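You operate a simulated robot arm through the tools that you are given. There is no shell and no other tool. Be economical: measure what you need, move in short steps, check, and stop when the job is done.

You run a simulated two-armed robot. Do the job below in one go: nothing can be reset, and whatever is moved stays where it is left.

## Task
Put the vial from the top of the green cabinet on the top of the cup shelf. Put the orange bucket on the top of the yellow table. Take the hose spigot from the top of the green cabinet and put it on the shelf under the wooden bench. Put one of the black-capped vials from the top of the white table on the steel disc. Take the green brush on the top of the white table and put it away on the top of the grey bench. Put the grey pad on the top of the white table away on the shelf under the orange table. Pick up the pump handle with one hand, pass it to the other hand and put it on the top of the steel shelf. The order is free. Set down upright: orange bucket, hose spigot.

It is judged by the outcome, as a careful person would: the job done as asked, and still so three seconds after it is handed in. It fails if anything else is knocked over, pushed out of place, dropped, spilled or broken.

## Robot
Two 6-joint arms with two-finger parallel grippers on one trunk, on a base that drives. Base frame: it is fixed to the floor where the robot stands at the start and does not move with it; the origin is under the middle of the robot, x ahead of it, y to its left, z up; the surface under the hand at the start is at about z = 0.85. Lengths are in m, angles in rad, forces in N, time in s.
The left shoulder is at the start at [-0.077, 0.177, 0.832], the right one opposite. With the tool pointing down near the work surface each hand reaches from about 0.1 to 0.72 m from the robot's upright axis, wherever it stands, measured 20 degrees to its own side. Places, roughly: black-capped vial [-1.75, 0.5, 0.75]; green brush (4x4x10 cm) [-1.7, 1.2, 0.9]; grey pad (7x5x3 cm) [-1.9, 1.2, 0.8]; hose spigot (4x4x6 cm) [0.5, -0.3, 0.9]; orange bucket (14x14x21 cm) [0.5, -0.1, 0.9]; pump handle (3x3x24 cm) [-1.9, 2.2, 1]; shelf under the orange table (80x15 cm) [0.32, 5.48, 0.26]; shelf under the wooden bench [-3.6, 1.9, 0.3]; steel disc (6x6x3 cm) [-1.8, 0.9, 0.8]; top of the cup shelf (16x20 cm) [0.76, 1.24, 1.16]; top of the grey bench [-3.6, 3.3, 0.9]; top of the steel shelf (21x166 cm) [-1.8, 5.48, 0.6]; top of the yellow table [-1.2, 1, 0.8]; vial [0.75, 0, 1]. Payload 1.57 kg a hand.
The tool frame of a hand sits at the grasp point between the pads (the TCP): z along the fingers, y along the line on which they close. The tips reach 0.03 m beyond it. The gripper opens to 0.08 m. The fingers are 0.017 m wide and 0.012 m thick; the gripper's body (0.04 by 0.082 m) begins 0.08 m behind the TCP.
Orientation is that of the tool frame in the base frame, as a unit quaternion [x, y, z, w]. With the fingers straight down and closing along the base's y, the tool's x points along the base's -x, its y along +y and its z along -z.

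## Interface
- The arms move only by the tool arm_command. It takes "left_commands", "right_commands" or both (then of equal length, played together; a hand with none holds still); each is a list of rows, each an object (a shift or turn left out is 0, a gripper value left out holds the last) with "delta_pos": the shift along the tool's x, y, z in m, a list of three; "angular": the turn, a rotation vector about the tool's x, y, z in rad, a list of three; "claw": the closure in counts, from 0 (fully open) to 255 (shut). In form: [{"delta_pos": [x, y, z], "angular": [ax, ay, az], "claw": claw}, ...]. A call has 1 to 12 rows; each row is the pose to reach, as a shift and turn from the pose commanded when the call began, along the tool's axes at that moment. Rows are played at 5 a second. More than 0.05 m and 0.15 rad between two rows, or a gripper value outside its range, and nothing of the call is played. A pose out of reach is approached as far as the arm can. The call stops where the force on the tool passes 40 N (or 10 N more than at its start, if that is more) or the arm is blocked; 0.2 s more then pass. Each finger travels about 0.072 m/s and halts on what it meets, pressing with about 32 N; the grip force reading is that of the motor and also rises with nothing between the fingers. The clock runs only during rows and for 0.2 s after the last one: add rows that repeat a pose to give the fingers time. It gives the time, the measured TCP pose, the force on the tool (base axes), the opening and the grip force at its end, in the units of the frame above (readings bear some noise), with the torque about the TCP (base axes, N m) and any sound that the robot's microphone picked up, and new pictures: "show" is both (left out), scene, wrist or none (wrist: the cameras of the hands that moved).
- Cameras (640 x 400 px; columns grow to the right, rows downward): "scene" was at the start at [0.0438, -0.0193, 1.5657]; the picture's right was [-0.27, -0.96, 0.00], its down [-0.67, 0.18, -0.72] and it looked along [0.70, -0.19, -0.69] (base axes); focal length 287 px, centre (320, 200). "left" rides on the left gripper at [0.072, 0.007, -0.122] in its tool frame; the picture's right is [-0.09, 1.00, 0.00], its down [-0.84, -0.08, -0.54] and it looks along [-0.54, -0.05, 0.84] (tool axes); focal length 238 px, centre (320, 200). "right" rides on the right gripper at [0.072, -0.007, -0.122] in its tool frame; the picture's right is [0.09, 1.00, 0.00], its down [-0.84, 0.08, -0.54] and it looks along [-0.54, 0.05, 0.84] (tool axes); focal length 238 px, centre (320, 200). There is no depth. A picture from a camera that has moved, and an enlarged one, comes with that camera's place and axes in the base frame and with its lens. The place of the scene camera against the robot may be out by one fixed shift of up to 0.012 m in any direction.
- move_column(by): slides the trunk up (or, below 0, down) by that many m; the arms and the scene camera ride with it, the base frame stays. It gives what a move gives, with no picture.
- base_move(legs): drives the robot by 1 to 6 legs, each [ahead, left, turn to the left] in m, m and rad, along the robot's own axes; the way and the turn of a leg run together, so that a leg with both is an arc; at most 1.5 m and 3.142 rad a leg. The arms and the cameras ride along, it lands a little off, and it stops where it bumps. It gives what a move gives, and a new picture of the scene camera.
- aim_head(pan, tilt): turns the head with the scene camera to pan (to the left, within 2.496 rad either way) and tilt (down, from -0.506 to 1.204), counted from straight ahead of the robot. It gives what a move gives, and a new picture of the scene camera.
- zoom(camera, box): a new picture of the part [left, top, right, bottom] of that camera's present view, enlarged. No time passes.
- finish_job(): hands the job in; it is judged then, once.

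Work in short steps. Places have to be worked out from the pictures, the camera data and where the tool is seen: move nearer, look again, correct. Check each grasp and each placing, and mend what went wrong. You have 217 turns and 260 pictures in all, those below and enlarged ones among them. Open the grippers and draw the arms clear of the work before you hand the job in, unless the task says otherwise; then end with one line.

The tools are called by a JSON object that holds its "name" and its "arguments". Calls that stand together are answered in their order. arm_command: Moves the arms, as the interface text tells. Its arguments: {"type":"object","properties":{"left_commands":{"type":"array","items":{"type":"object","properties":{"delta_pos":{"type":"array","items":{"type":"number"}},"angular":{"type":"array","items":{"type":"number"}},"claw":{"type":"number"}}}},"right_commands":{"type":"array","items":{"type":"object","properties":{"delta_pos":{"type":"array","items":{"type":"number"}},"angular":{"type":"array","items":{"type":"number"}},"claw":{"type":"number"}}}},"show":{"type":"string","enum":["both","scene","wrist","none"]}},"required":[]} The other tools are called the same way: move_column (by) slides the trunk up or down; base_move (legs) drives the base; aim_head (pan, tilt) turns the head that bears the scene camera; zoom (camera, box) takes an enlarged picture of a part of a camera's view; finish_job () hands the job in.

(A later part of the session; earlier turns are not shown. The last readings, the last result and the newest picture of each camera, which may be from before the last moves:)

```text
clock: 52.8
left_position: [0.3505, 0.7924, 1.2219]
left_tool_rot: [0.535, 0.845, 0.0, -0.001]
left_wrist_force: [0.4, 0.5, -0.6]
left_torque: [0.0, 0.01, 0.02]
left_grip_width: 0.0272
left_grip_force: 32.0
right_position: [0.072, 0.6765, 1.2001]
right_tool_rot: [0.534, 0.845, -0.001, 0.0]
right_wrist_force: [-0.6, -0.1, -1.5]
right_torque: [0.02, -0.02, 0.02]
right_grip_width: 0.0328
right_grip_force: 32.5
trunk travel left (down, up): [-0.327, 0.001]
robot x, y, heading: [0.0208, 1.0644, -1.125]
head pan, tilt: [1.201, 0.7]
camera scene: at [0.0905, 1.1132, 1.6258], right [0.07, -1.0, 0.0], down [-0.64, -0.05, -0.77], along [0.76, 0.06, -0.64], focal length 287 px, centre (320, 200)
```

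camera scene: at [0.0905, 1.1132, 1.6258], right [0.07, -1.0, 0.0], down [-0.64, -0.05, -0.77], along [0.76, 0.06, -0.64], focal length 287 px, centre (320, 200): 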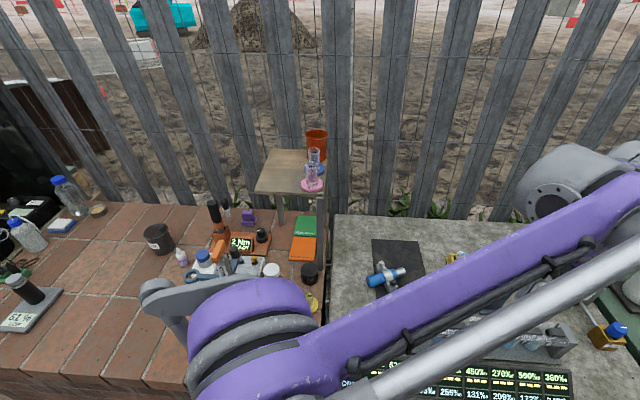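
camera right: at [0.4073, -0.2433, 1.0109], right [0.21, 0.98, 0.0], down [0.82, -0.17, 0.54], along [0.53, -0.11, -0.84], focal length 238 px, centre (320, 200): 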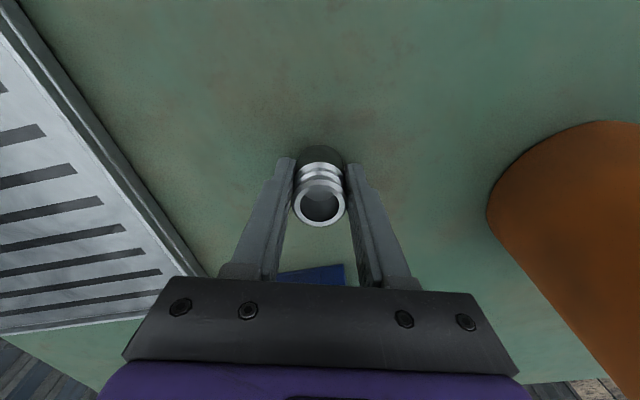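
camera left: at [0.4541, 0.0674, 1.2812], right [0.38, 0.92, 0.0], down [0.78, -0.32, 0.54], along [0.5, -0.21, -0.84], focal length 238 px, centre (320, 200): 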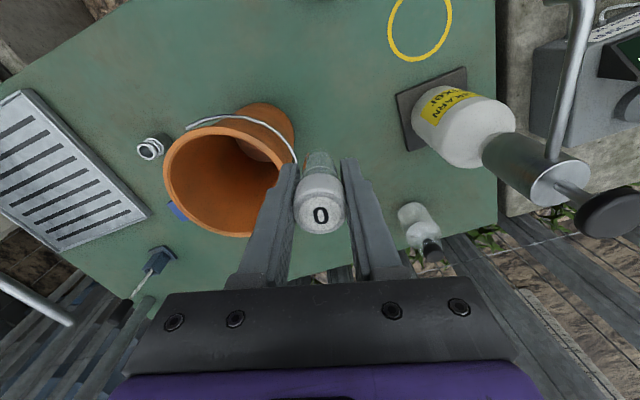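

Move left hand around (raised to z≈1.27) to in front of the shelf, near (0.47,1.24).

{"name": "arm_command", "arguments": {"left_commands": [{"delta_pos": [0.032, 0.027, -0.02]}, {"delta_pos": [0.066, 0.055, -0.04]}, {"delta_pos": [0.1, 0.085, -0.05]}, {"delta_pos": [0.136, 0.115, -0.05]}, {"delta_pos": [0.172, 0.146, -0.05]}, {"delta_pos": [0.208, 0.177, -0.05]}, {"delta_pos": [0.244, 0.208, -0.05]}, {"delta_pos": [0.28, 0.238, -0.05]}, {"delta_pos": [0.316, 0.269, -0.05]}, {"delta_pos": [0.354, 0.3, -0.05]}, {"delta_pos": [0.354, 0.3, -0.05]}], "show": "both"}}

```text
clock: 54.5
left_position: [0.4193, 1.0566, 1.2683]
left_tool_rot: [0.639, 0.769, -0.007, -0.004]
left_wrist_force: [-0.3, 0.0, -1.0]
left_torque: [-0.03, -0.05, -0.01]
left_grip_width: 0.0273
left_grip_force: 31.7
right_position: [0.0727, 0.6763, 1.2004]
right_tool_rot: [0.534, 0.845, 0.0, 0.001]
right_wrist_force: [-0.6, -0.2, -1.5]
right_torque: [-0.01, 0.03, 0.04]
right_grip_width: 0.0328
right_grip_force: 31.9
trunk travel left (down, up): [-0.327, 0.001]
robot x, y, heading: [0.0187, 1.0648, -1.131]
head pan, tilt: [1.201, 0.7]
stopped in row 8 (left hand): the arm was blocked; the commanded pose is now the measured one
camera scene: at [0.091, 1.1133, 1.6257], right [0.07, -1.0, 0.0], down [-0.64, -0.05, -0.76], along [0.76, 0.06, -0.64], focal length 287 px, centre (320, 200)
camera left: at [0.4145, 1.1284, 1.3892], right [1.0, 0.09, -0.02], down [0.08, -0.83, 0.55], along [0.04, -0.54, -0.84], focal length 238 px, centre (320, 200)
```

scene: 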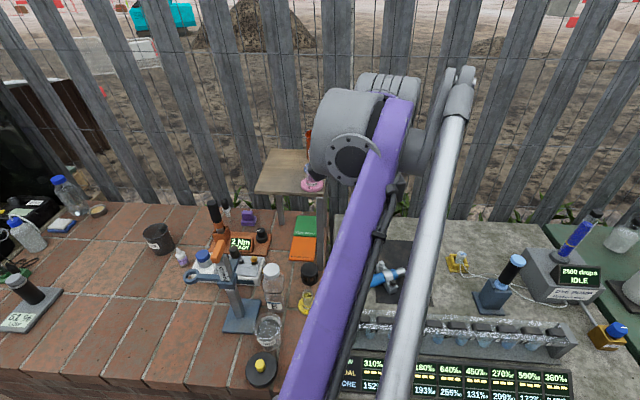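
left: 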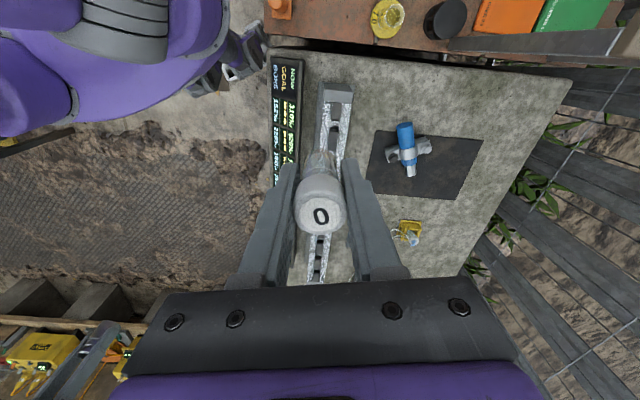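

The arm was too folded near the shoulder and hit a limit. I swing out first (x≈0.58), then across, letting the wrist yaw along with the arm.

{"name": "arm_command", "arguments": {"left_commands": [{"delta_pos": [-0.007, 0.04, 0], "angular": [0, 0, -0.05]}, {"delta_pos": [-0.014, 0.08, 0], "angular": [0, 0, -0.1]}, {"delta_pos": [-0.022, 0.12, 0], "angular": [0, 0, -0.15]}, {"delta_pos": [-0.029, 0.158, 0], "angular": [0, 0, -0.2]}, {"delta_pos": [0.012, 0.166, 0], "angular": [0, 0, -0.28]}, {"delta_pos": [0.055, 0.174, 0], "angular": [0, 0, -0.36]}, {"delta_pos": [0.1, 0.182, 0], "angular": [0, 0, -0.44]}, {"delta_pos": [0.145, 0.19, 0], "angular": [0, 0, -0.52]}, {"delta_pos": [0.19, 0.198, 0], "angular": [0, 0, -0.6]}, {"delta_pos": [0.19, 0.198, 0], "angular": [0, 0, -0.6]}], "show": "both"}}

```text
clock: 56.7
left_position: [0.5769, 1.2826, 1.2657]
left_tool_rot: [0.382, 0.924, -0.006, -0.007]
left_wrist_force: [0.5, -0.9, -0.3]
left_torque: [0.03, 0.01, 0.03]
left_grip_width: 0.0273
left_grip_force: 32.0
right_position: [0.0727, 0.675, 1.1989]
right_tool_rot: [0.534, 0.845, 0.0, 0.0]
right_wrist_force: [-0.2, 0.0, -2.3]
right_torque: [0.01, -0.04, 0.03]
right_grip_width: 0.0325
right_grip_force: 31.5
trunk travel left (down, up): [-0.327, 0.001]
robot x, y, heading: [0.0175, 1.0672, -1.126]
head pan, tilt: [1.201, 0.7]
camera scene: at [0.0907, 1.1126, 1.6258], right [0.07, -1.0, 0.0], down [-0.64, -0.05, -0.77], along [0.76, 0.06, -0.64], focal length 287 px, centre (320, 200)
camera left: at [0.5338, 1.3375, 1.3871], right [0.77, 0.64, -0.02], down [0.55, -0.64, 0.54], along [0.33, -0.42, -0.84], focal length 238 px, centre (320, 200)
```

scene: 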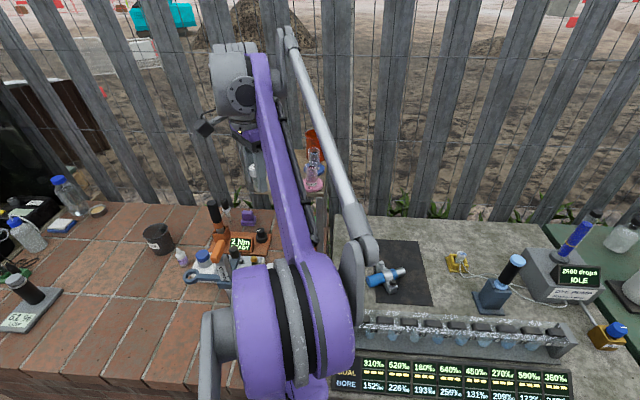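
left: 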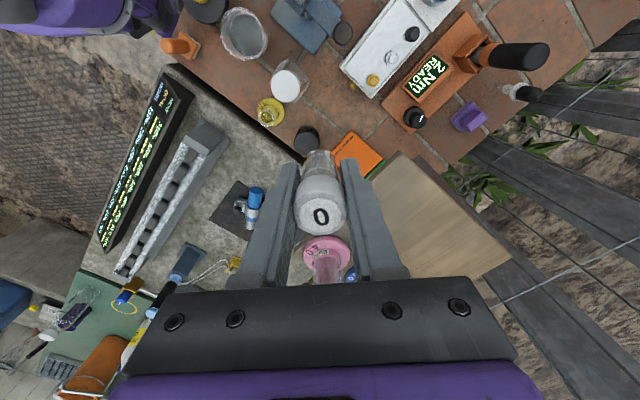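

The hand is in front of the shelf; free spot target (0.73,1.27). Advance above it.

{"name": "arm_command", "arguments": {"left_commands": [{"delta_pos": [-0.03, 0.025, 0]}, {"delta_pos": [-0.06, 0.05, 0]}, {"delta_pos": [-0.09, 0.075, 0]}, {"delta_pos": [-0.117, 0.0995, 0]}, {"delta_pos": [-0.117, 0.0995, 0.03]}, {"delta_pos": [-0.117, 0.0995, 0.03]}], "show": "both"}}

```text
clock: 58.1
left_position: [0.7308, 1.2713, 1.2324]
left_tool_rot: [0.383, 0.924, -0.006, -0.006]
left_wrist_force: [-0.1, -0.6, -0.9]
left_torque: [-0.01, 0.01, 0.0]
left_grip_width: 0.0271
left_grip_force: 32.4
right_position: [0.0737, 0.6774, 1.1997]
right_tool_rot: [0.534, 0.845, 0.0, 0.0]
right_wrist_force: [0.1, -1.4, -1.0]
right_torque: [-0.01, -0.03, 0.02]
right_grip_width: 0.0329
right_grip_force: 32.3
trunk travel left (down, up): [-0.327, 0.001]
robot x, y, heading: [0.0218, 1.0652, -1.125]
head pan, tilt: [1.201, 0.7]
camera scene: at [0.0916, 1.1137, 1.6257], right [0.07, -1.0, 0.0], down [-0.64, -0.05, -0.76], along [0.76, 0.06, -0.64], focal length 287 px, centre (320, 200)
camera left: at [0.6873, 1.3256, 1.3543], right [0.77, 0.64, -0.02], down [0.55, -0.64, 0.54], along [0.33, -0.42, -0.84], focal length 238 px, centre (320, 200)
```

scene: 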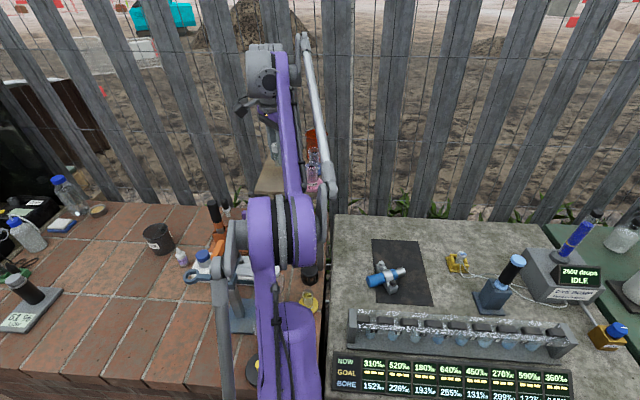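
left: 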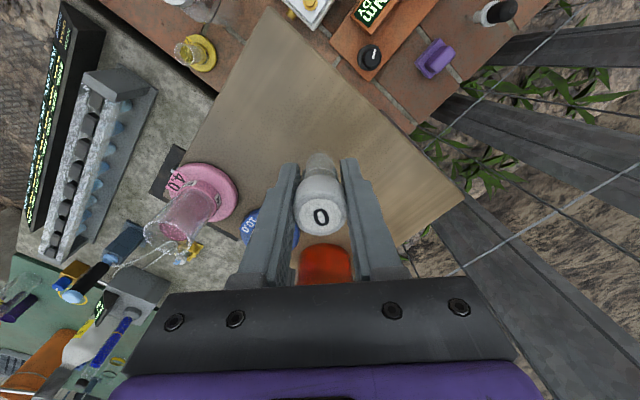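

Good clearance. Lower gently and watch force.

{"name": "arm_command", "arguments": {"left_commands": [{"delta_pos": [0, 0, 0.01]}, {"delta_pos": [0, 0, 0.018]}, {"delta_pos": [0, 0, 0.018]}], "show": "wrist"}}

```text
clock: 58.9
left_position: [0.7287, 1.2685, 1.2141]
left_tool_rot: [0.383, 0.924, -0.006, -0.007]
left_wrist_force: [0.0, -0.1, 0.2]
left_torque: [0.01, -0.02, -0.01]
left_grip_width: 0.0271
left_grip_force: 32.7
right_position: [0.0733, 0.6753, 1.1991]
right_tool_rot: [0.534, 0.845, 0.0, 0.0]
right_wrist_force: [-0.2, -1.3, -1.0]
right_torque: [0.01, -0.01, 0.0]
right_grip_width: 0.0329
right_grip_force: 32.0
trunk travel left (down, up): [-0.327, 0.001]
robot x, y, heading: [0.0191, 1.0655, -1.127]
head pan, tilt: [1.201, 0.7]
camera left: at [0.6856, 1.3239, 1.3364], right [0.77, 0.64, -0.02], down [0.55, -0.64, 0.54], along [0.33, -0.42, -0.84], focal length 238 px, centre (320, 200)
```

left: 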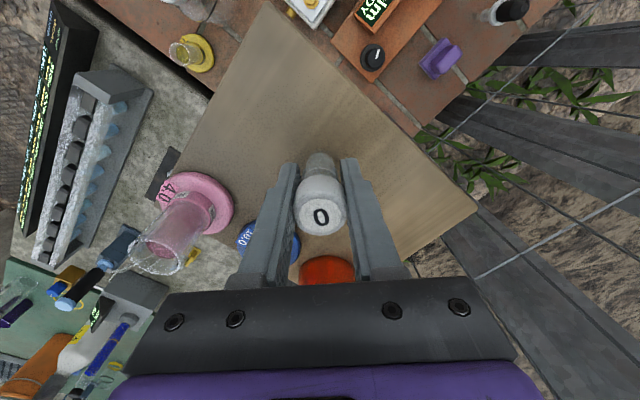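

{"name": "arm_command", "arguments": {"left_commands": [{"delta_pos": [0, 0, 0.003]}, {"delta_pos": [0, 0, 0.006]}, {"delta_pos": [0, 0, 0.006]}], "show": "none"}}

```text
clock: 59.7
left_position: [0.7284, 1.2681, 1.2087]
left_tool_rot: [0.382, 0.924, -0.004, -0.006]
left_wrist_force: [5.4, 2.7, 20.5]
left_torque: [0.12, -0.2, 0.01]
left_grip_width: 0.0271
left_grip_force: 32.3
right_position: [0.0717, 0.6757, 1.2002]
right_tool_rot: [0.535, 0.845, 0.0, 0.001]
right_wrist_force: [-0.4, -0.1, -1.2]
right_torque: [0.0, 0.0, -0.01]
right_grip_width: 0.0326
right_grip_force: 31.9
trunk travel left (down, up): [-0.327, 0.001]
robot x, y, heading: [0.0193, 1.0626, -1.129]
head pan, tilt: [1.201, 0.7]
```

Contact (20 N). Ease off 2 mm, open, and rise clear.

{"name": "arm_command", "arguments": {"left_commands": [{"delta_pos": [0, 0, -0.002]}, {"delta_pos": [0, 0, -0.002], "claw": 70}, {"delta_pos": [0, 0, -0.002], "claw": 70}, {"delta_pos": [0, 0, -0.002], "claw": 70}, {"delta_pos": [0, 0, -0.03], "claw": 70}, {"delta_pos": [0, 0, -0.06], "claw": 70}, {"delta_pos": [0, 0, -0.08], "claw": 70}], "show": "wrist"}}

```text
clock: 61.3
left_position: [0.7291, 1.269, 1.2851]
left_tool_rot: [0.383, 0.924, -0.006, -0.006]
left_wrist_force: [0.4, 0.3, -0.4]
left_torque: [-0.03, 0.02, 0.0]
left_grip_width: 0.0582
left_grip_force: 0.1
right_position: [0.0736, 0.6757, 1.1997]
right_tool_rot: [0.534, 0.845, 0.0, 0.0]
right_wrist_force: [0.7, 0.5, -1.1]
right_torque: [0.02, 0.02, 0.02]
right_grip_width: 0.0327
right_grip_force: 31.4
trunk travel left (down, up): [-0.327, 0.001]
robot x, y, heading: [0.0175, 1.0673, -1.125]
head pan, tilt: [1.201, 0.7]
camera left: at [0.6859, 1.3241, 1.4079], right [0.77, 0.64, -0.02], down [0.55, -0.64, 0.54], along [0.33, -0.42, -0.84], focal length 238 px, centre (320, 200)
```

left: 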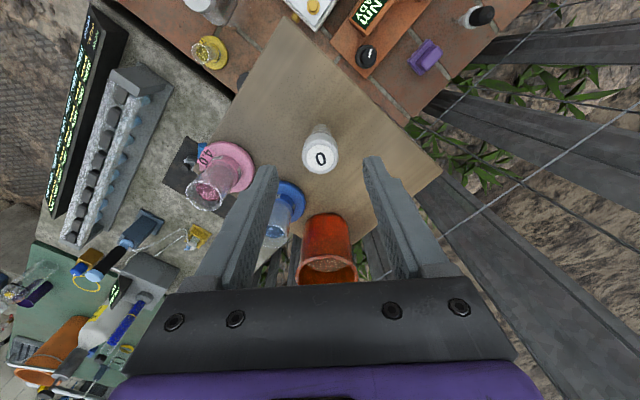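

Vial stands upright on the shelf. Retract along the reverse path.

{"name": "arm_command", "arguments": {"left_commands": [{"delta_pos": [0.039, -0.033, 0]}, {"delta_pos": [0.078, -0.066, 0]}, {"delta_pos": [0.116, -0.099, 0]}, {"delta_pos": [0.083, -0.132, 0], "angular": [0, 0, 0.08]}, {"delta_pos": [0.05, -0.165, 0], "angular": [0, 0, 0.16]}, {"delta_pos": [0.017, -0.198, 0], "angular": [0, 0, 0.24]}, {"delta_pos": [-0.016, -0.231, 0], "angular": [0, 0, 0.32]}, {"delta_pos": [-0.048, -0.263, 0], "angular": [0, 0, 0.4]}, {"delta_pos": [-0.023, -0.293, 0], "angular": [0, 0, 0.45]}, {"delta_pos": [0.002, -0.323, 0], "angular": [0, 0, 0.5]}, {"delta_pos": [0.025, -0.348, 0], "angular": [0, 0, 0.5]}], "show": "scene"}}

```text
refused: row 1 steps farther than a row can; nothing moved
```

{"name": "arm_command", "arguments": {"left_commands": [{"delta_pos": [0.036, -0.031, 0]}, {"delta_pos": [0.074, -0.062, 0]}, {"delta_pos": [0.11, -0.092, 0]}, {"delta_pos": [0.083, -0.13, 0], "angular": [0, 0, 0.08]}, {"delta_pos": [0.05, -0.165, 0], "angular": [0, 0, 0.16]}, {"delta_pos": [0.017, -0.198, 0], "angular": [0, 0, 0.24]}, {"delta_pos": [-0.016, -0.231, 0], "angular": [0, 0, 0.32]}, {"delta_pos": [-0.048, -0.263, 0], "angular": [0, 0, 0.4]}, {"delta_pos": [-0.023, -0.293, 0], "angular": [0, 0, 0.45]}, {"delta_pos": [0.002, -0.323, 0], "angular": [0, 0, 0.5]}, {"delta_pos": [0.025, -0.348, 0], "angular": [0, 0, 0.5]}], "show": "scene"}}

```text
clock: 63.7
left_position: [0.4652, 1.0393, 1.2931]
left_tool_rot: [0.6, 0.8, -0.007, -0.004]
left_wrist_force: [-0.6, -0.6, 0.0]
left_torque: [-0.01, 0.0, 0.02]
left_grip_width: 0.0579
left_grip_force: 0.0
right_position: [0.072, 0.6756, 1.1989]
right_tool_rot: [0.534, 0.846, 0.0, 0.001]
right_wrist_force: [0.5, 0.0, -2.0]
right_torque: [0.0, -0.01, -0.01]
right_grip_width: 0.0328
right_grip_force: 32.4
trunk travel left (down, up): [-0.327, 0.001]
robot x, y, heading: [0.0211, 1.0654, -1.126]
head pan, tilt: [1.201, 0.7]
camera scene: at [0.0898, 1.1135, 1.6258], right [0.07, -1.0, 0.0], down [-0.64, -0.05, -0.77], along [0.76, 0.06, -0.64], focal length 287 px, centre (320, 200)
```

scene: 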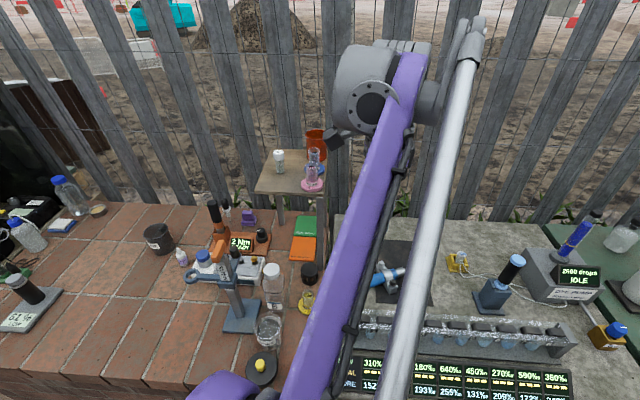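

Stow the left hand, then drive back toward the cabinet for the bucket.

{"name": "arm_command", "arguments": {"left_commands": [{"delta_pos": [-0.04, -0.025, 0]}, {"delta_pos": [-0.08, -0.055, 0], "angular": [0, 0, -0.04]}, {"delta_pos": [-0.12, -0.085, 0], "angular": [0, 0, -0.08]}, {"delta_pos": [-0.16, -0.11, 0.02], "angular": [0, 0, -0.12]}, {"delta_pos": [-0.19, -0.14, 0.04], "angular": [0, 0, -0.16]}, {"delta_pos": [-0.209, -0.165, 0.05], "angular": [0, 0, -0.16], "claw": 0}, {"delta_pos": [-0.209, -0.165, 0.05], "angular": [0, 0, -0.16], "claw": 0}], "show": "none"}}

{"name": "base_move", "arguments": {"legs": [[-0.172, -0.361, 0], [0, 0, 1.125], [0, -1.25, 0]]}}

```text
refused: row 4 steps farther than a row can; nothing moved
```

```text
clock: 81.1
left_position: [-0.1854, 0.2009, 1.293]
left_tool_rot: [0.093, 0.996, -0.009, -0.001]
left_wrist_force: [0.6, 0.2, 0.4]
left_torque: [-0.01, 0.0, -0.05]
left_grip_width: 0.0577
left_grip_force: 0.1
right_position: [-0.0408, -0.3168, 1.1993]
right_tool_rot: [0.015, 1.0, 0.0, 0.0]
right_wrist_force: [0.9, -1.1, -0.8]
right_torque: [0.02, 0.0, 0.02]
right_grip_width: 0.0329
right_grip_force: 32.3
trunk travel left (down, up): [-0.327, 0.001]
robot x, y, heading: [-0.4102, -0.184, -0.028]
head pan, tilt: [1.201, 0.7]
camera scene: at [-0.4161, -0.1045, 1.6257], right [0.92, -0.39, 0.0], down [-0.25, -0.59, -0.76], along [0.3, 0.7, -0.64], focal length 287 px, centre (320, 200)
```

scene: 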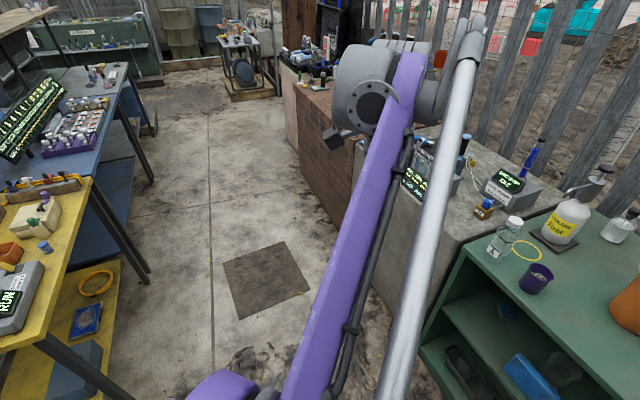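

Now stow/position the left hand in front (open), then drive ahead to the cabinet.

{"name": "arm_command", "arguments": {"left_commands": [{"delta_pos": [-0.036, -0.02, 0.01], "angular": [0, 0, -0.03]}, {"delta_pos": [-0.072, -0.045, 0.02], "angular": [0, 0, -0.06]}, {"delta_pos": [-0.108, -0.07, 0.03], "angular": [0, 0, -0.09]}, {"delta_pos": [-0.144, -0.095, 0.04], "angular": [0, 0, -0.12]}, {"delta_pos": [-0.18, -0.12, 0.05], "angular": [0, 0, -0.15]}, {"delta_pos": [-0.216, -0.145, 0.06], "angular": [0, 0, -0.187]}, {"delta_pos": [-0.252, -0.17, 0.07], "angular": [0, 0, -0.187]}, {"delta_pos": [-0.28, -0.195, 0.08], "angular": [0, 0, -0.187], "claw": 0}, {"delta_pos": [-0.289, -0.21, 0.09], "angular": [0, 0, -0.187], "claw": 0}], "show": "none"}}

{"name": "aim_head", "arguments": {"pan": 0, "tilt": 0.9}}

{"name": "base_move", "arguments": {"legs": [[0.42, 0.0, 0.028]]}}

```text
clock: 83.1
left_position: [0.0615, -0.0598, 1.2081]
left_tool_rot: [0.0, 1.0, -0.01, -0.001]
left_wrist_force: [-0.3, 0.8, 0.2]
left_torque: [0.0, 0.01, -0.03]
left_grip_width: 0.0798
left_grip_force: 0.0
right_position: [-0.0412, -0.3166, 1.1994]
right_tool_rot: [0.015, 1.0, 0.0, 0.001]
right_wrist_force: [0.4, 0.6, -1.1]
right_torque: [-0.01, 0.0, 0.02]
right_grip_width: 0.033
right_grip_force: 31.8
trunk travel left (down, up): [-0.327, 0.001]
robot x, y, heading: [-0.4126, -0.1853, -0.031]
head pan, tilt: [1.201, 0.7]
```

```text
clock: 84.5
left_position: [0.0604, -0.0592, 1.2073]
left_tool_rot: [0.0, 1.0, -0.008, -0.001]
left_wrist_force: [-0.3, 0.1, -0.7]
left_torque: [0.0, -0.01, 0.02]
left_grip_width: 0.08
left_grip_force: 0.0
right_position: [-0.0408, -0.3155, 1.1991]
right_tool_rot: [0.014, 1.0, 0.0, 0.001]
right_wrist_force: [0.0, 0.1, -1.1]
right_torque: [0.01, 0.0, 0.0]
right_grip_width: 0.0329
right_grip_force: 32.1
trunk travel left (down, up): [-0.327, 0.001]
robot x, y, heading: [-0.4111, -0.185, -0.03]
head pan, tilt: [0.0, 0.901]
camera scene: at [-0.3737, -0.1849, 1.6096], right [-0.03, -1.0, 0.0], down [-0.78, 0.02, -0.62], along [0.62, -0.02, -0.78], focal length 287 px, centre (320, 200)
```

scene: 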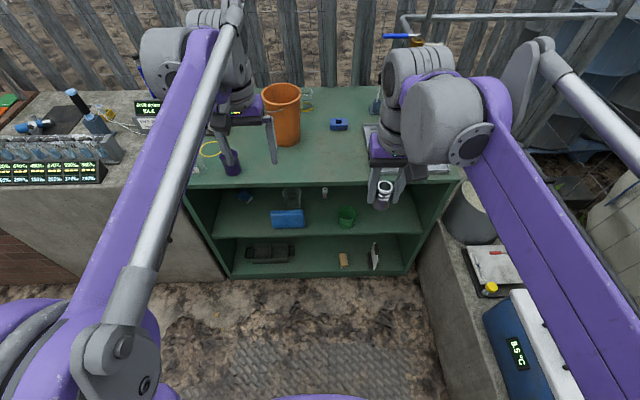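

```text
clock: 87.1
left_position: [0.4757, -0.0528, 1.2073]
left_tool_rot: [-0.013, 1.0, -0.008, -0.001]
left_wrist_force: [1.3, 0.4, -0.3]
left_torque: [-0.05, -0.01, -0.03]
left_grip_width: 0.0799
left_grip_force: 0.1
right_position: [0.3801, -0.3125, 1.2006]
right_tool_rot: [0.002, 1.0, 0.0, 0.0]
right_wrist_force: [-0.7, -0.6, -1.4]
right_torque: [-0.03, -0.01, -0.01]
right_grip_width: 0.0327
right_grip_force: 32.4
trunk travel left (down, up): [-0.327, 0.001]
robot x, y, heading: [0.0059, -0.1932, -0.004]
head pan, tilt: [0.0, 0.901]
camera scene: at [0.0448, -0.1904, 1.6094], right [0.0, -1.0, 0.0], down [-0.78, 0.0, -0.62], along [0.62, 0.0, -0.78], focal length 287 px, centre (320, 200)
```

scene: 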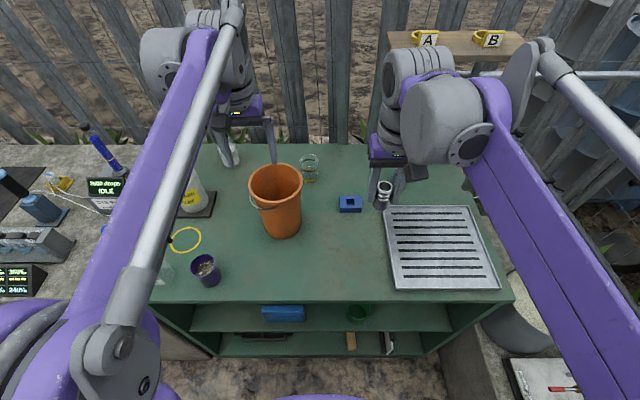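

Let me look at the bucket rim through the left wrist camera.

{"name": "zoom", "arguments": {"camera": "left", "box": [0, 0, 640, 400]}}

{"name": "zoom", "arguments": {"camera": "scene", "box": [220, 140, 340, 260]}}

```text
1.00 times, centred on (320, 200) of left (not enlarged: the box is as wide or as high as the picture)
camera zoom: at [0.4044, -0.0468, 1.3292], right [0.07, 1.0, -0.02], down [0.84, -0.05, 0.54], along [0.54, -0.05, -0.84], focal length 238 px, centre (320, 200)
```

zoom: 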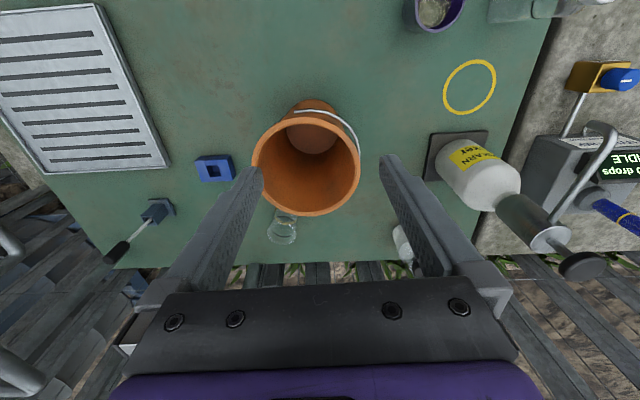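

```text
3.33 times, centred on (280, 200) of scene
camera zoom: at [0.0448, -0.1904, 1.6094], right [0.0, -1.0, 0.0], down [-0.78, 0.0, -0.62], along [0.62, 0.0, -0.78], focal length 958 px, centre (453, 200)
```

zoom: 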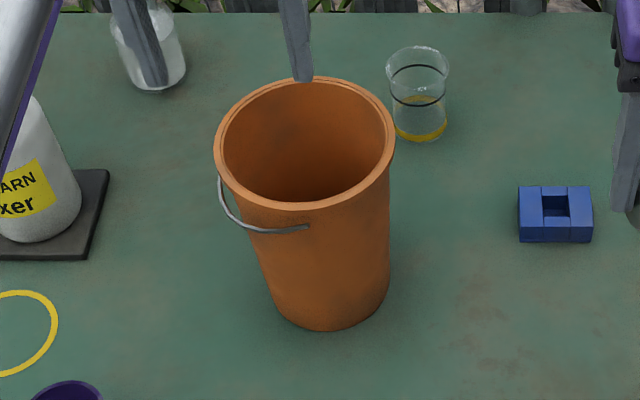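

Rim centre (0.524,−0.075), radius 0.067, bail hanging near-left. I'll grip the right-hand rim at (0.524,−0.142), finger tilted slightly to follow the wall. Hover first.

{"name": "arm_command", "arguments": {"left_commands": [{"delta_pos": [-0.02, -0.035, 0.01]}, {"delta_pos": [-0.04, -0.07, 0.03], "angular": [-0.04, 0, 0]}, {"delta_pos": [-0.048, -0.089, 0.07], "angular": [-0.08, 0, 0]}, {"delta_pos": [-0.048, -0.089, 0.095], "angular": [-0.08, 0, 0]}, {"delta_pos": [-0.048, -0.089, 0.095], "angular": [-0.08, 0, 0]}], "show": "both"}}

```text
clock: 88.3
left_position: [0.5264, -0.1437, 1.1157]
left_tool_rot: [-0.013, 0.999, 0.031, -0.001]
left_wrist_force: [0.1, -0.6, -0.2]
left_torque: [0.05, 0.0, -0.01]
left_grip_width: 0.0799
left_grip_force: 0.1
right_position: [0.3814, -0.3122, 1.2004]
right_tool_rot: [0.001, 1.0, -0.001, 0.0]
right_wrist_force: [-0.4, -0.1, -1.4]
right_torque: [0.01, -0.02, 0.05]
right_grip_width: 0.033
right_grip_force: 31.8
trunk travel left (down, up): [-0.327, 0.001]
robot x, y, heading: [0.0068, -0.1914, 0.002]
head pan, tilt: [0.0, 0.901]
camera scene: at [0.0454, -0.1906, 1.6096], right [0.0, -1.0, 0.0], down [-0.78, 0.0, -0.62], along [0.62, 0.0, -0.78], focal length 287 px, centre (320, 200)
camera left: at [0.455, -0.1474, 1.2374], right [0.07, 1.0, 0.06], down [0.84, -0.09, 0.53], along [0.54, 0.02, -0.84], focal length 238 px, centre (320, 200)
```

scene: 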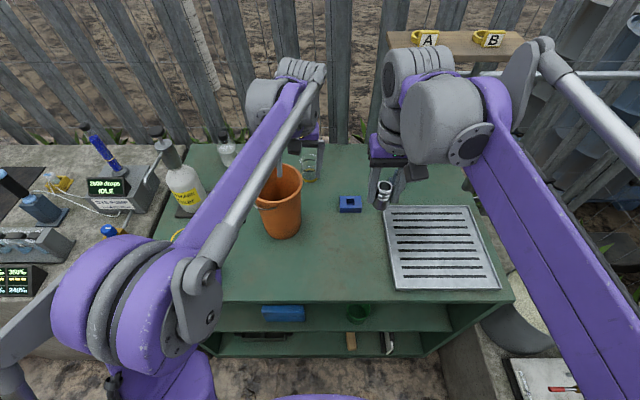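
left: 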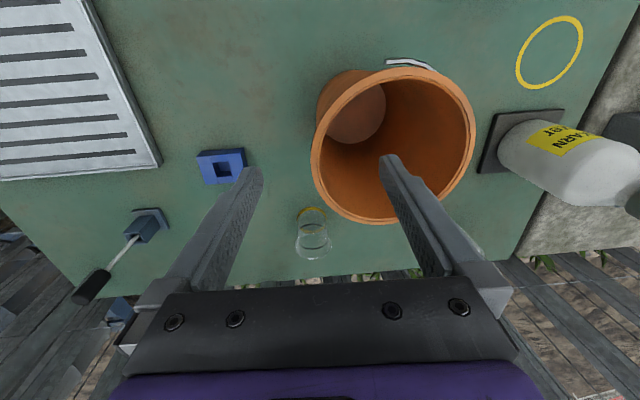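

Aligned: one finger inside, one outside. Descend and grip the rim.

{"name": "arm_command", "arguments": {"left_commands": [{"delta_pos": [0, -0.002, 0.04]}, {"delta_pos": [0, -0.004, 0.08]}, {"delta_pos": [0, -0.004, 0.08]}, {"delta_pos": [0, -0.004, 0.08], "claw": 255}, {"delta_pos": [0, -0.004, 0.08], "claw": 255}, {"delta_pos": [0, -0.004, 0.08], "claw": 255}, {"delta_pos": [0, -0.004, 0.08], "claw": 255}, {"delta_pos": [0, -0.004, 0.08], "claw": 255}], "show": "wrist"}}

```text
clock: 90.1
left_position: [0.5252, -0.142, 1.0354]
left_tool_rot: [-0.013, 0.999, 0.031, -0.001]
left_wrist_force: [1.5, 1.4, 3.8]
left_torque: [-0.11, 0.07, -0.02]
left_grip_width: 0.0026
left_grip_force: 23.6
right_position: [0.3818, -0.3114, 1.1998]
right_tool_rot: [0.002, 1.0, 0.0, 0.001]
right_wrist_force: [-0.1, -0.6, -2.1]
right_torque: [0.01, 0.01, 0.03]
right_grip_width: 0.0328
right_grip_force: 32.0
trunk travel left (down, up): [-0.327, 0.001]
robot x, y, heading: [0.0068, -0.1923, -0.003]
head pan, tilt: [0.0, 0.901]
camera left: at [0.455, -0.1453, 1.1569], right [0.07, 1.0, 0.06], down [0.84, -0.09, 0.53], along [0.54, 0.02, -0.84], focal length 238 px, centre (320, 200)
```

left: 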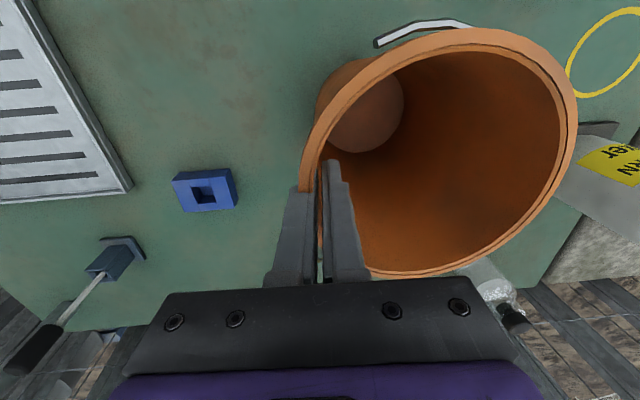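

Gripped on the thin wall. Lift 4 cm and check.

{"name": "arm_command", "arguments": {"left_commands": [{"delta_pos": [0, 0, -0.01]}, {"delta_pos": [0, 0, -0.025]}, {"delta_pos": [0, 0, -0.04]}, {"delta_pos": [0, 0, -0.04]}], "show": "both"}}

```text
clock: 91.1
left_position: [0.5267, -0.145, 1.0759]
left_tool_rot: [-0.014, 0.999, 0.031, -0.003]
left_wrist_force: [0.4, -0.3, -4.8]
left_torque: [-0.27, -0.04, 0.0]
left_grip_width: 0.0027
left_grip_force: 23.9
right_position: [0.382, -0.3114, 1.2001]
right_tool_rot: [0.0, 1.0, 0.0, 0.0]
right_wrist_force: [0.3, 0.8, -0.7]
right_torque: [0.0, 0.01, -0.03]
right_grip_width: 0.0327
right_grip_force: 32.2
trunk travel left (down, up): [-0.327, 0.001]
robot x, y, heading: [0.0115, -0.1916, 0.004]
head pan, tilt: [0.0, 0.901]
camera scene: at [0.0458, -0.1903, 1.6095], right [0.0, -1.0, 0.0], down [-0.78, 0.0, -0.62], along [0.62, 0.0, -0.78], focal length 287 px, centre (320, 200)
camera left: at [0.4556, -0.1479, 1.197], right [0.07, 1.0, 0.06], down [0.84, -0.09, 0.53], along [0.54, 0.02, -0.84], focal length 238 px, centre (320, 200)
```

scene: 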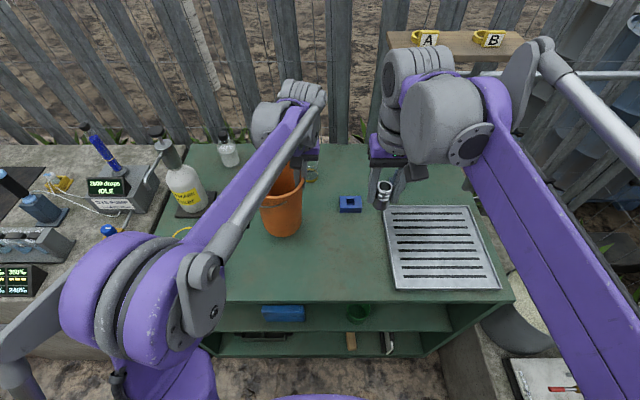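
left: 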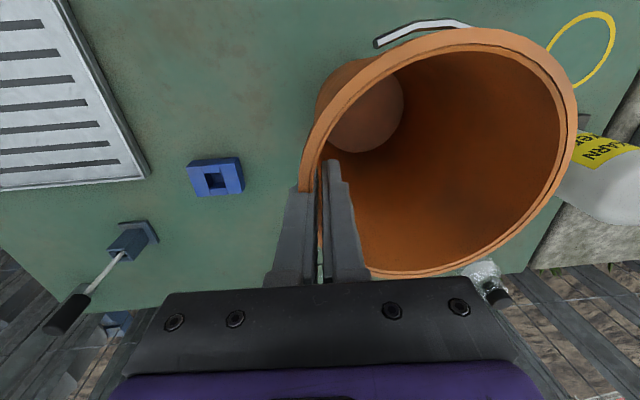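

Bucket hangs level, ~0.45 kg. Lift higher, draw in, and drive round to the yellow table.

{"name": "arm_command", "arguments": {"left_commands": [{"delta_pos": [0, 0, -0.04]}, {"delta_pos": [0, 0, -0.08]}, {"delta_pos": [0, 0, -0.12]}, {"delta_pos": [0.03, 0.02, -0.14]}, {"delta_pos": [0.06, 0.04, -0.14]}, {"delta_pos": [0.06, 0.04, -0.14]}], "show": "none"}}

{"name": "base_move", "arguments": {"legs": [[-0.47, 0, 0], [0, 0, 1.57], [1.1, 0, 0]]}}

```text
clock: 92.5
left_position: [0.468, -0.1149, 1.2169]
left_tool_rot: [-0.013, 0.999, 0.032, -0.002]
left_wrist_force: [1.0, 0.7, -4.7]
left_torque: [-0.26, 0.03, -0.01]
left_grip_width: 0.0025
left_grip_force: 24.2
right_position: [0.3826, -0.312, 1.1998]
right_tool_rot: [0.001, 1.0, 0.0, 0.0]
right_wrist_force: [0.6, -0.4, -1.3]
right_torque: [-0.01, -0.04, 0.03]
right_grip_width: 0.0329
right_grip_force: 32.5
trunk travel left (down, up): [-0.327, 0.001]
robot x, y, heading: [0.0089, -0.1954, 0.002]
head pan, tilt: [0.0, 0.901]
```

```text
clock: 104.3
left_position: [-0.5139, 1.3818, 1.2176]
left_tool_rot: [0.712, -0.701, -0.02, 0.024]
left_wrist_force: [0.2, -1.1, -4.9]
left_torque: [-0.01, -0.25, 0.02]
left_grip_width: 0.0027
left_grip_force: 24.4
right_position: [-0.3179, 1.2965, 1.1985]
right_tool_rot: [-0.703, 0.712, 0.0, 0.0]
right_wrist_force: [-0.3, -0.7, -1.6]
right_torque: [0.0, 0.02, 0.02]
right_grip_width: 0.0328
right_grip_force: 31.9
trunk travel left (down, up): [-0.327, 0.001]
robot x, y, heading: [-0.4415, 0.9226, 1.553]
head pan, tilt: [0.0, 0.901]
camera scene: at [-0.4353, 0.9577, 1.6095], right [1.0, -0.01, 0.0], down [-0.01, -0.78, -0.62], along [0.01, 0.62, -0.78], focal length 287 px, centre (320, 200)
```

scene: 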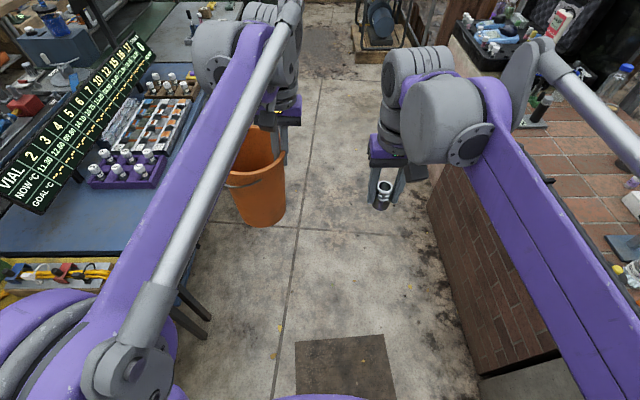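

Turn left to face the yellow table and look at its top.

{"name": "base_move", "arguments": {"legs": [[0, 0, 1.58]]}}

{"name": "zoom", "arguments": {"camera": "scene", "box": [100, 20, 580, 320]}}

```text
clock: 108.5
left_position: [-0.9023, 0.8583, 1.2164]
left_tool_rot: [1.0, 0.0, 0.001, 0.031]
left_wrist_force: [0.2, 0.4, -4.8]
left_torque: [0.27, -0.01, 0.01]
left_grip_width: 0.0026
left_grip_force: 24.5
right_position: [-0.8115, 1.0528, 1.1998]
right_tool_rot: [1.0, -0.015, 0.0, 0.0]
right_wrist_force: [0.1, 1.6, -1.4]
right_torque: [0.02, -0.01, 0.03]
right_grip_width: 0.0328
right_grip_force: 32.1
trunk travel left (down, up): [-0.327, 0.001]
robot x, y, heading: [-0.4413, 0.9223, 3.111]
head pan, tilt: [0.0, 0.901]
camera scene: at [-0.4679, 0.9265, 1.6095], right [0.03, 1.0, 0.0], down [0.78, -0.02, -0.62], along [-0.62, 0.02, -0.78], focal length 287 px, centre (320, 200)
```

scene: 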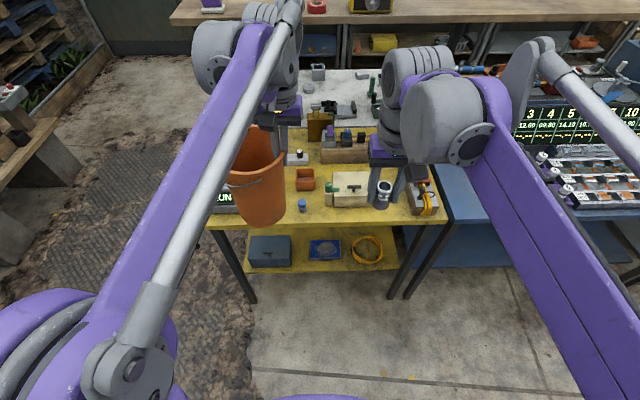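

```text
1.33 times, centred on (340, 170) of scene
camera zoom: at [-0.4679, 0.9265, 1.6095], right [0.03, 1.0, 0.0], down [0.78, -0.02, -0.62], along [-0.62, 0.02, -0.78], focal length 383 px, centre (293, 240)
```

zoom: 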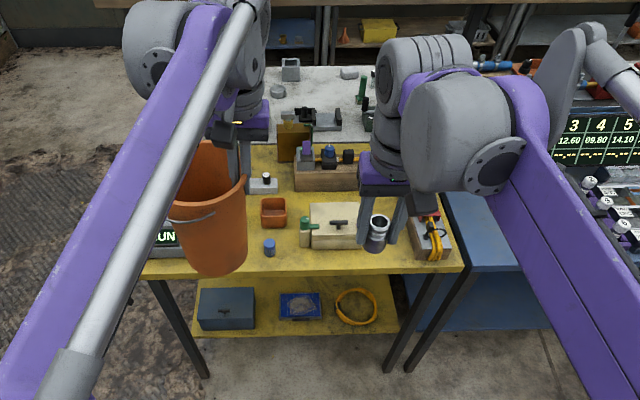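

{"name": "zoom", "arguments": {"camera": "right", "box": [0, 0, 640, 400]}}

{"name": "zoom", "arguments": {"camera": "left", "box": [0, 0, 640, 400]}}

```text
1.00 times, centred on (320, 200) of right (not enlarged: the box is as wide or as high as the picture)
camera zoom: at [-0.7395, 1.0572, 1.3209], right [0.06, -1.0, 0.0], down [-0.84, -0.05, 0.54], along [-0.54, -0.03, -0.84], focal length 238 px, centre (320, 200)
```

zoom: 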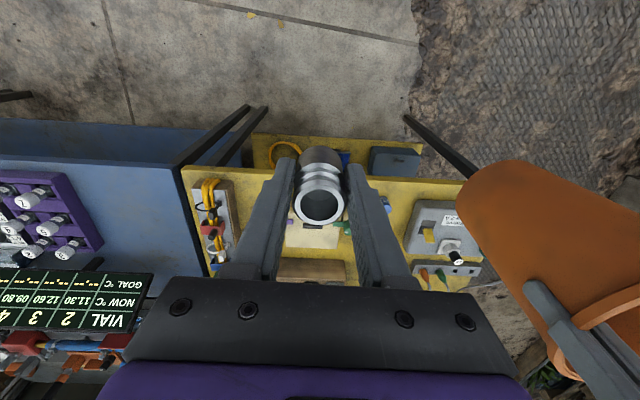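

```text
1.00 times, centred on (320, 200) of left (not enlarged: the box is as wide or as high as the picture)
camera zoom: at [-0.8295, 0.8584, 1.3389], right [-0.09, -0.99, 0.06], down [-0.84, 0.11, 0.53], along [-0.54, 0.0, -0.84], focal length 238 px, centre (320, 200)
```

zoom: 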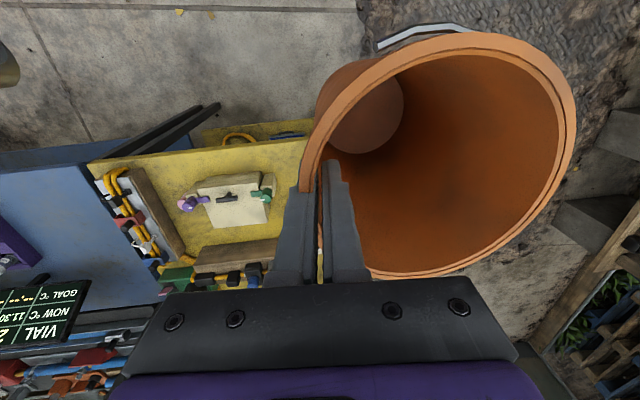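

The arms hide the table top; I turn right and look sideways to plan the spot.

{"name": "base_move", "arguments": {"legs": [[0, 0, -1.4]]}}

{"name": "aim_head", "arguments": {"pan": 1.55, "tilt": 0.75}}

{"name": "zoom", "arguments": {"camera": "scene", "box": [140, 60, 520, 300]}}

```text
clock: 112.4
left_position: [-0.5731, 1.3683, 1.2165]
left_tool_rot: [0.757, -0.652, -0.02, 0.026]
left_wrist_force: [-0.2, 0.7, -4.6]
left_torque: [0.06, -0.27, 0.03]
left_grip_width: 0.0026
left_grip_force: 24.2
right_position: [-0.3686, 1.309, 1.2001]
right_tool_rot: [0.747, -0.664, 0.0, 0.001]
right_wrist_force: [-0.3, 0.5, -1.4]
right_torque: [-0.04, 0.02, 0.03]
right_grip_width: 0.0326
right_grip_force: 32.0
trunk travel left (down, up): [-0.327, 0.001]
robot x, y, heading: [-0.4457, 0.9228, 1.687]
head pan, tilt: [0.0, 0.901]
camera scene: at [-0.4396, 0.9578, 1.6095], right [0.99, 0.12, 0.0], down [0.09, -0.78, -0.62], along [-0.07, 0.62, -0.78], focal length 287 px, centre (320, 200)
```

scene: 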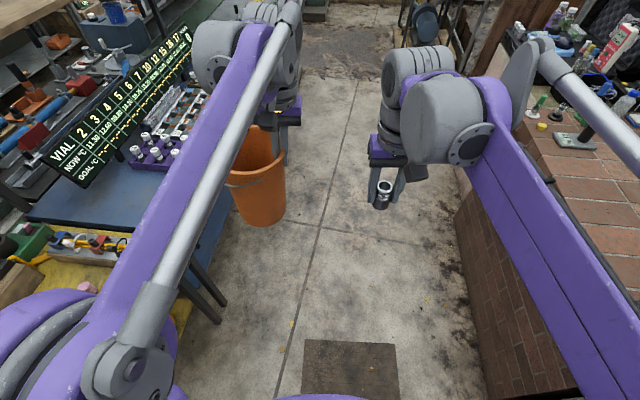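

```text
clock: 114.0
left_position: [-0.5727, 1.3691, 1.2167]
left_tool_rot: [0.757, -0.653, -0.019, 0.024]
left_wrist_force: [0.1, 0.3, -4.9]
left_torque: [0.04, -0.28, 0.0]
left_grip_width: 0.0027
left_grip_force: 23.8
right_position: [-0.3677, 1.3083, 1.1995]
right_tool_rot: [0.748, -0.664, 0.0, 0.0]
right_wrist_force: [-0.1, 0.8, -0.8]
right_torque: [-0.01, -0.02, 0.03]
right_grip_width: 0.0326
right_grip_force: 32.1
trunk travel left (down, up): [-0.327, 0.001]
robot x, y, heading: [-0.439, 0.9212, 1.693]
head pan, tilt: [1.55, 0.75]
camera scene: at [-0.513, 0.8747, 1.6215], right [-0.1, 1.0, 0.0], down [0.68, 0.07, -0.73], along [-0.73, -0.07, -0.68], focal length 287 px, centre (320, 200)
```

scene: 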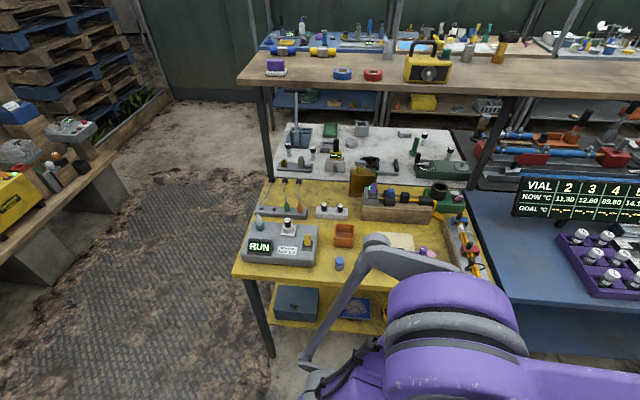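

```text
1.67 times, centred on (330, 180) of scene
camera zoom: at [-0.513, 0.8747, 1.6215], right [-0.1, 1.0, 0.0], down [0.68, 0.07, -0.73], along [-0.73, -0.07, -0.68], focal length 479 px, centre (303, 233)
```

zoom: 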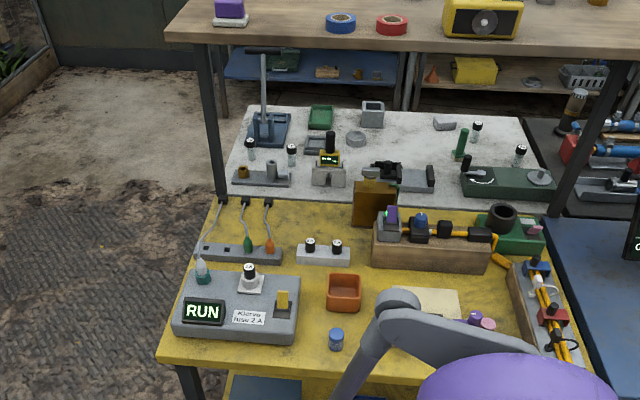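

Turn further so the elbow clears, to see the right front half of the table.

{"name": "base_move", "arguments": {"legs": [[0, 0, -0.7]]}}

{"name": "aim_head", "arguments": {"pan": 2.2, "tilt": 0.85}}

{"name": "zoom", "arguments": {"camera": "scene", "box": [200, 80, 520, 280]}}

```text
clock: 116.3
left_position: [-0.2522, 1.3479, 1.2169]
left_tool_rot: [-0.483, 0.875, 0.027, -0.016]
left_wrist_force: [0.2, 0.1, -4.6]
left_torque: [-0.14, -0.2, -0.02]
left_grip_width: 0.0027
left_grip_force: 23.9
right_position: [-0.1341, 1.1674, 1.1995]
right_tool_rot: [-0.471, 0.882, 0.0, 0.0]
right_wrist_force: [0.5, -0.1, -1.4]
right_torque: [-0.01, 0.0, 0.02]
right_grip_width: 0.0326
right_grip_force: 31.9
trunk travel left (down, up): [-0.327, 0.001]
robot x, y, heading: [-0.4417, 0.9258, 0.981]
head pan, tilt: [1.55, 0.75]
camera scene: at [-0.5276, 0.9373, 1.6215], right [0.57, 0.82, 0.0], down [0.56, -0.39, -0.73], along [-0.6, 0.42, -0.68], focal length 287 px, centre (320, 200)
```

scene: 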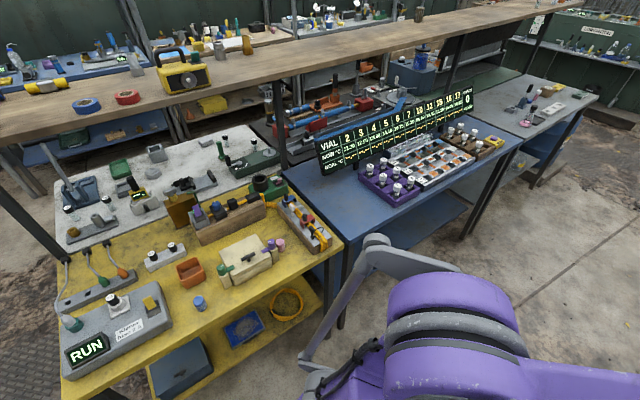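

```text
clock: 117.4
left_position: [-0.2518, 1.348, 1.2169]
left_tool_rot: [-0.483, 0.875, 0.027, -0.017]
left_wrist_force: [0.9, 0.5, -4.0]
left_torque: [-0.12, -0.2, -0.05]
left_grip_width: 0.0023
left_grip_force: 23.7
right_position: [-0.1343, 1.169, 1.1996]
right_tool_rot: [-0.471, 0.882, 0.0, 0.0]
right_wrist_force: [0.1, -0.3, -1.2]
right_torque: [0.02, 0.02, 0.01]
right_grip_width: 0.0326
right_grip_force: 32.2
trunk travel left (down, up): [-0.327, 0.001]
robot x, y, heading: [-0.4407, 0.9241, 0.985]
head pan, tilt: [2.201, 0.85]
camera scene: at [-0.5378, 0.8867, 1.6135], right [-0.04, 1.0, 0.0], down [0.75, 0.03, -0.66], along [-0.66, -0.03, -0.75], focal length 287 px, centre (320, 200)
```

scene: 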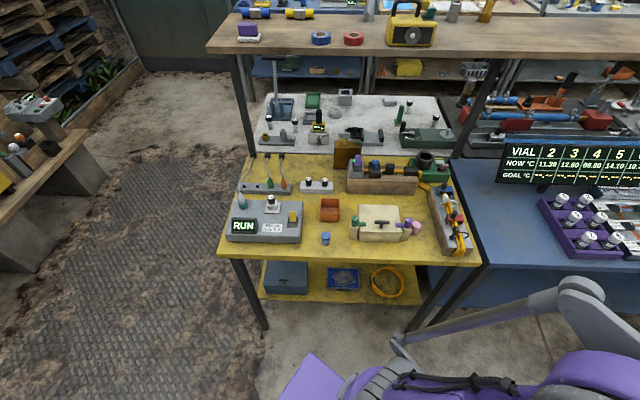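

```text
2.00 times, centred on (360, 180) of scene
camera zoom: at [-0.5378, 0.8867, 1.6135], right [-0.04, 1.0, 0.0], down [0.75, 0.03, -0.66], along [-0.66, -0.03, -0.75], focal length 574 px, centre (240, 240)
```

zoom: 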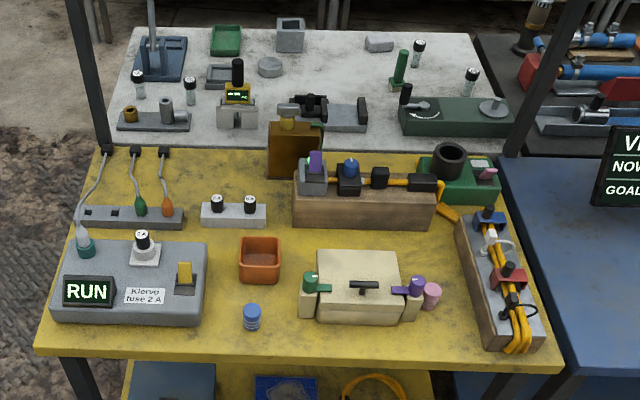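

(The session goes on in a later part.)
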